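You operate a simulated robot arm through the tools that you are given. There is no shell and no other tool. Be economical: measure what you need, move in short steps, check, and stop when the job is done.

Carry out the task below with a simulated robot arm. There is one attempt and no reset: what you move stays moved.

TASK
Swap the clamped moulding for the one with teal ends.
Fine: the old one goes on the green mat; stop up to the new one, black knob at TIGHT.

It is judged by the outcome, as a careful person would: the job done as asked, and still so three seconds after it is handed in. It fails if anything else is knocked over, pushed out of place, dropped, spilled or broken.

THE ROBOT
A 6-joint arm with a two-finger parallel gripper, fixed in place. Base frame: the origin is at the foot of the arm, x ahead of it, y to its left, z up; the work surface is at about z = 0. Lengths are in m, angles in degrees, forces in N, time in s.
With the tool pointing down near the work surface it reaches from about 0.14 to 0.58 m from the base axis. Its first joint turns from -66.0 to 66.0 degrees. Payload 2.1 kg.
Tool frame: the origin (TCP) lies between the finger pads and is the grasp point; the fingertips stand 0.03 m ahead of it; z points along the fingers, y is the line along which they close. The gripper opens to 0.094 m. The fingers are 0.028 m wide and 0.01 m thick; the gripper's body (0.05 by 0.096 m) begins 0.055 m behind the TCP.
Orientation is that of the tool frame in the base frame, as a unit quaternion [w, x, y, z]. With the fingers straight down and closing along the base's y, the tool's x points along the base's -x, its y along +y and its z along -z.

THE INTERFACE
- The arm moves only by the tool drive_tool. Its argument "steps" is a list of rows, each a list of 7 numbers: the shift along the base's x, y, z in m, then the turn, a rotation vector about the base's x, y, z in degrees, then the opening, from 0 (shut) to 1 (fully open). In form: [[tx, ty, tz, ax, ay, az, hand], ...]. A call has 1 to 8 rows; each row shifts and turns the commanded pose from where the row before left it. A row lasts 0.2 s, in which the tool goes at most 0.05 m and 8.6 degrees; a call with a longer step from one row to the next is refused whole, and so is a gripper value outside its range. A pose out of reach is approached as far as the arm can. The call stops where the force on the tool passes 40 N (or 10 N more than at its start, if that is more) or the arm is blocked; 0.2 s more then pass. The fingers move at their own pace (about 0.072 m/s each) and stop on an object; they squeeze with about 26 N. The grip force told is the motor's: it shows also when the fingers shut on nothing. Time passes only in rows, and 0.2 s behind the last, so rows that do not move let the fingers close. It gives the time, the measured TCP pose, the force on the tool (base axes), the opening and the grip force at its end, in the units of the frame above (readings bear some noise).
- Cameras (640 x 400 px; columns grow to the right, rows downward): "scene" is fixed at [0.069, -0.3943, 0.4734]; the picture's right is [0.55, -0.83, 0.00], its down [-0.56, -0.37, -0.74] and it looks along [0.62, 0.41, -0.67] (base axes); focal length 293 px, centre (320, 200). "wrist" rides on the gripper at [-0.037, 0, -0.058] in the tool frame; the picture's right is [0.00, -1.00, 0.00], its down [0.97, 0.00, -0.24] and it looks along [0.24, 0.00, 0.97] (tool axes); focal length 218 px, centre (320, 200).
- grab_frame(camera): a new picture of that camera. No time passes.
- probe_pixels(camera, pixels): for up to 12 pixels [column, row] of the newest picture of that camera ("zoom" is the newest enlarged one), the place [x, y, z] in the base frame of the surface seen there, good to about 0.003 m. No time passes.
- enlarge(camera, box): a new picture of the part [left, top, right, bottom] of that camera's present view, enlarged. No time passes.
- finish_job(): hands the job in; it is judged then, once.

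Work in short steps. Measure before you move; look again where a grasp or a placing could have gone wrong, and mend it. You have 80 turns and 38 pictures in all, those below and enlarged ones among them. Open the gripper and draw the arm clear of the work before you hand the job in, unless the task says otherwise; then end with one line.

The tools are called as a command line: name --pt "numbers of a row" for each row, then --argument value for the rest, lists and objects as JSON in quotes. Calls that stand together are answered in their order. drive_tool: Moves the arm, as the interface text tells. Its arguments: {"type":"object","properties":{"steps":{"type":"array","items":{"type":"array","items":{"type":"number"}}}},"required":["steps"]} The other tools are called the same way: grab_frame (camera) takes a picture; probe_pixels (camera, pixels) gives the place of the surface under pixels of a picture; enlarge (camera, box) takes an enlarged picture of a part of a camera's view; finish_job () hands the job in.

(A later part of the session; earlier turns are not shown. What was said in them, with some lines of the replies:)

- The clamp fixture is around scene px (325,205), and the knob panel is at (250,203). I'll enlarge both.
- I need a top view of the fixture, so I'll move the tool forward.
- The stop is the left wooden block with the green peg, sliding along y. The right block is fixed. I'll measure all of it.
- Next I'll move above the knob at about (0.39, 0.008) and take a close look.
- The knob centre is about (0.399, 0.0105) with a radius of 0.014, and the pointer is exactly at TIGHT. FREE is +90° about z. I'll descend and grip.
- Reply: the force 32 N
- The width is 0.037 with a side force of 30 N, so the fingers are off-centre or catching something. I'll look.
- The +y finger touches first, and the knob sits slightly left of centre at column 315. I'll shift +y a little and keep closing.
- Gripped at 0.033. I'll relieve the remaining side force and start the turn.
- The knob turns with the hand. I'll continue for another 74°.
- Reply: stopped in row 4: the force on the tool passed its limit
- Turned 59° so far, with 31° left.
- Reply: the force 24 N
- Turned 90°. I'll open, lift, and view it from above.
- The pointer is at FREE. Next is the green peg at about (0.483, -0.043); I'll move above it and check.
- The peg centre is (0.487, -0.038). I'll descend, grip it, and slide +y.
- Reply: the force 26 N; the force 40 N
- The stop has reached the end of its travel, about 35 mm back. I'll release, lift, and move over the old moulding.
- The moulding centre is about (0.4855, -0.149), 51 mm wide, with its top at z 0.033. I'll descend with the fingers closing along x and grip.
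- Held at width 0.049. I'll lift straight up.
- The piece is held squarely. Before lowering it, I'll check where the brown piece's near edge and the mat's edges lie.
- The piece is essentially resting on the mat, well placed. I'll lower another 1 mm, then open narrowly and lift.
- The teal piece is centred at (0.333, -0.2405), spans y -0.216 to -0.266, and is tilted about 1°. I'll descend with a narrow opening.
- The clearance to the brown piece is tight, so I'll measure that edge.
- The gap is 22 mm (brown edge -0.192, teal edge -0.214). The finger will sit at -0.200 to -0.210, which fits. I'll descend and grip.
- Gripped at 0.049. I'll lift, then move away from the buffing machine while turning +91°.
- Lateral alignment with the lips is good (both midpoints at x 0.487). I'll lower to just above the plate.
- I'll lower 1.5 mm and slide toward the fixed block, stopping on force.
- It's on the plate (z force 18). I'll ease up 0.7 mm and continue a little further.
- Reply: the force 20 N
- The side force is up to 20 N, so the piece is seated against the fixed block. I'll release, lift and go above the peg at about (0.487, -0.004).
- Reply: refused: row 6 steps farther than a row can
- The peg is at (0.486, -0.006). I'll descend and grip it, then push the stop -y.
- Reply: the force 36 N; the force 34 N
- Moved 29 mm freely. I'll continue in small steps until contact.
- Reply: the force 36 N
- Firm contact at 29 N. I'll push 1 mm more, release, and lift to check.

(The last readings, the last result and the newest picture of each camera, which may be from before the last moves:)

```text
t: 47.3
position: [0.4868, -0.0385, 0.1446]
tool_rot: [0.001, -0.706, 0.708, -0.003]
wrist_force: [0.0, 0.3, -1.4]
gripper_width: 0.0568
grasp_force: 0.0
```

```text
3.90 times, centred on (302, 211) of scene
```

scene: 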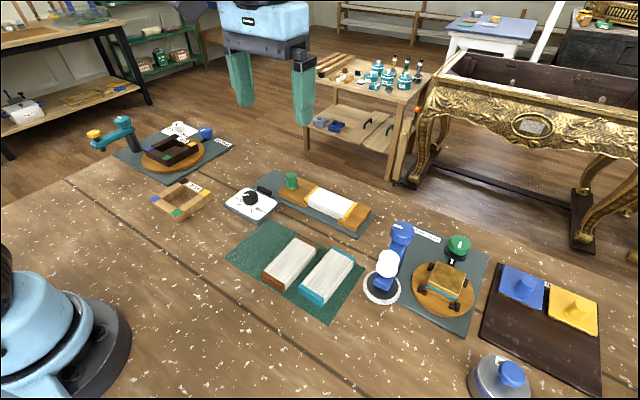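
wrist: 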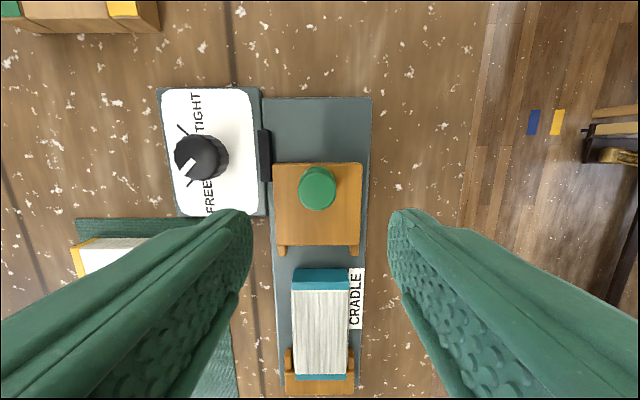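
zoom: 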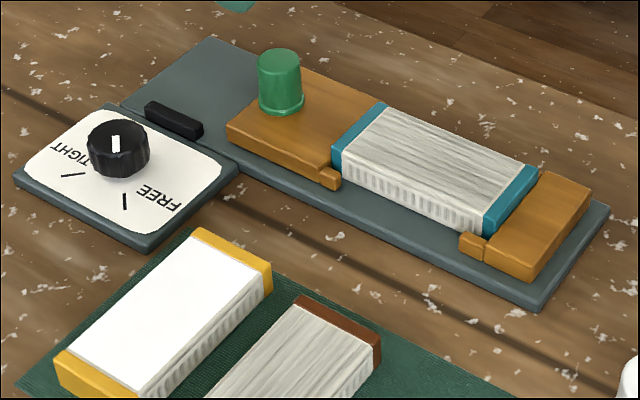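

All snug. Back to the knob at (0.398, 0.013) with a narrower opening to clear the black bar.

drive_tool --pt "-0.03 0.017 0 0 0 0 0.48" --pt "-0.03 0.017 0 0 0 0 0.48" --pt "-0.0285 0.0165 0 0 0 0 0.48" --pt "0 0 -0.03 0 0 0 0.48" --pt "0 0 0 0 0 0 0.48"

grab_frame --camera "wrist"

```text
t: 48.5
position: [0.3969, 0.0109, 0.1112]
tool_rot: [0.001, -0.705, 0.71, -0.002]
wrist_force: [-0.4, 0.0, 1.0]
gripper_width: 0.0452
grasp_force: 0.0
```

```text
5 pictures are left
```

wrist: 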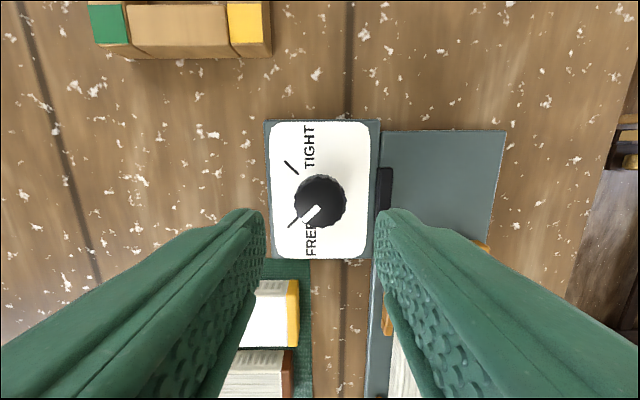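

probe_pixels --camera "wrist" --pixels '[[320, 198], [297, 200], [345, 200], [320, 176], [320, 224], [386, 190]]'

```text
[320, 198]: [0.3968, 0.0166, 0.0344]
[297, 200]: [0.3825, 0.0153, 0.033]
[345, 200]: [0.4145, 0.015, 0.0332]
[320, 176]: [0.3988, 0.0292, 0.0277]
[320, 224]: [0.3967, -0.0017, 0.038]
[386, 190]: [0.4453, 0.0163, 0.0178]
```

drive_tool --pt "0.001 0.0015 -0.03 0 0 0 0.48" --pt "0 0 -0.025 0 0 0 0.48" --pt "0 0 -0.0115 0 0 0 0.48" --pt "0 0 0 0 0 0 0.2" --pt "0 0 0 0 0 0 0.1" --pt "0 0 0 0 0 0 0.1"

```text
t: 49.9
position: [0.3963, 0.0115, 0.0438]
tool_rot: [0.001, -0.705, 0.709, -0.002]
wrist_force: [3.4, 0.0, -0.8]
gripper_width: 0.0326
grasp_force: 45.4
```

Gripped at 0.0326 with little side force. I'll turn -90° to TIGHT in gentle steps.

drive_tool --pt "0 0 0 0 0 -6 0.1" --pt "0 0 0 0 0 -6 0.1" --pt "0 0 0 0 0 -6 0.1" --pt "0 0 0 0 0 -6 0.1" --pt "0 0 0 0 0 -6 0.1"

drive_tool --pt "0 0 0 0 0 -6 0.1" --pt "0 0 0 0 0 -6 0.1" --pt "0 0 0 0 0 -6 0.1" --pt "0 0 0 0 0 -6 0.1" --pt "0 0 0 0 0 -6 0.1"

```text
t: 51.1
position: [0.3962, 0.0109, 0.0457]
tool_rot: [-0.002, -0.497, 0.867, 0.0]
wrist_force: [-20.8, 4.2, -32.5]
gripper_width: 0.033
grasp_force: 44.9
```

```text
t: 52.3
position: [0.3964, 0.0129, 0.0448]
tool_rot: [-0.005, -0.255, 0.967, -0.001]
wrist_force: [-30.8, 12.8, -18.1]
gripper_width: 0.0326
grasp_force: 44.9
```

drive_tool --pt "-0.0015 0.0005 -0.001 0 0 -6 0.1" --pt "0 0 0 0 0 -6 0.1" --pt "0 0 0 0 0 -6 0.1" --pt "0 0 0 0 0 -6 0.1" --pt "0 0 0 0 0 -5.5 0.1" --pt "0 0 0 0 0 0 0.1"

enlarge --camera "wrist" --box '[180, 120, 460, 300]'

```text
t: 53.7
position: [0.3963, 0.0124, 0.0446]
tool_rot: [-0.003, -0.001, 1.0, 0.0]
wrist_force: [-20.5, 21.2, 20.9]
gripper_width: 0.0325
grasp_force: 45.0
```

```text
2.22 times, centred on (320, 210) of wrist
```

zoom: 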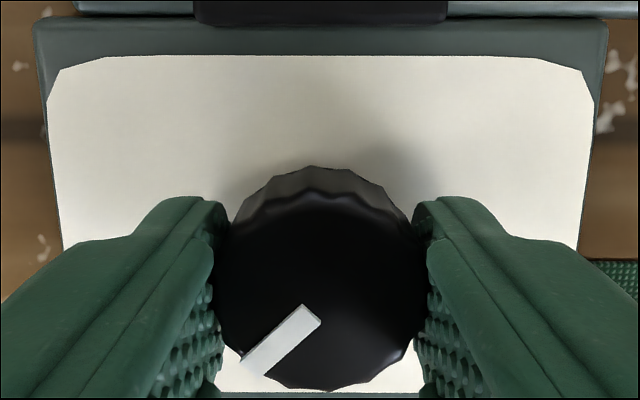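

The turn is complete. I'll release, lift, and draw back.

drive_tool --pt "0 0 0 0 0 0 0.5" --pt "0 0 0 0 0 0 0.6" --pt "0 0 0.03 0 0 0 0.6" --pt "0 0 0.04 0 0 0 0.6" --pt "0 0 0.04 0 0 0 0.6" --pt "0 0 0.03 0 0 0 0.8"

enlarge --camera "wrist" --box '[250, 100, 390, 220]'

drive_tool --pt "-0.04 -0.02 0.01 0 0 0 1" --pt "-0.04 -0.02 0.01 0 0 0 1" --pt "-0.04 -0.02 0.01 0 0 0 1" --pt "-0.03 -0.02 0.01 0 0 0 1"

grab_frame --camera "scene"

```text
t: 55.1
position: [0.3998, 0.0103, 0.1867]
tool_rot: [-0.001, -0.002, 1.0, -0.002]
wrist_force: [-0.5, 0.6, -0.5]
gripper_width: 0.0749
grasp_force: 0.0
```

```text
3.33 times, centred on (320, 160) of wrist
```

zoom: 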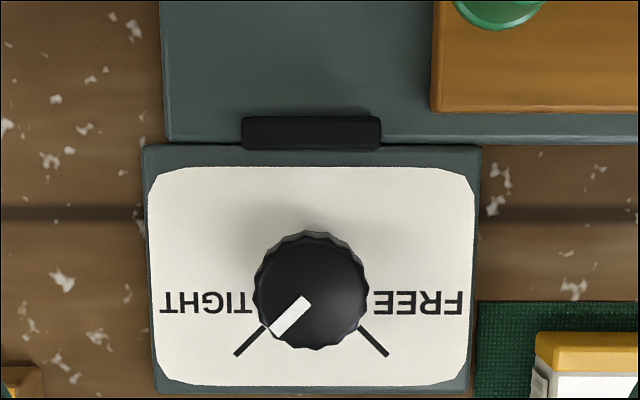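

```text
t: 56.1
position: [0.2423, -0.0736, 0.2236]
tool_rot: [-0.001, -0.002, 1.0, -0.002]
wrist_force: [0.1, 0.2, -0.4]
gripper_width: 0.094
grasp_force: 0.1
```

```text
2 pictures are left
```

scene: 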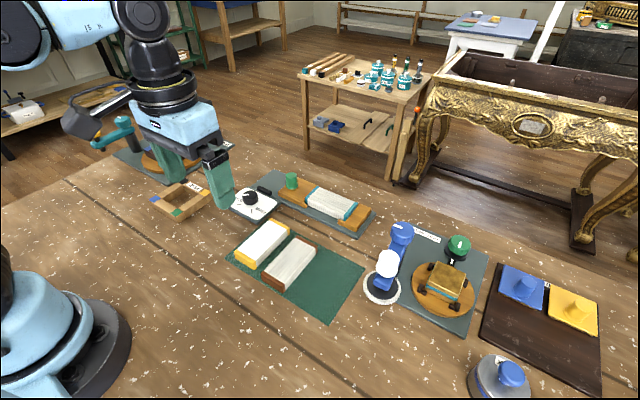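

The knob is at TIGHT, the teal-ended moulding is clamped, the old one is on the mat, and everything else is undisturbed. I'll hand in the job.

finish_job

```text
The job is handed in.
```

The teal-ended moulding is now clamped in the cradle with the stop up against it and the black knob at TIGHT, and the old yellow-ended one is on the green mat.
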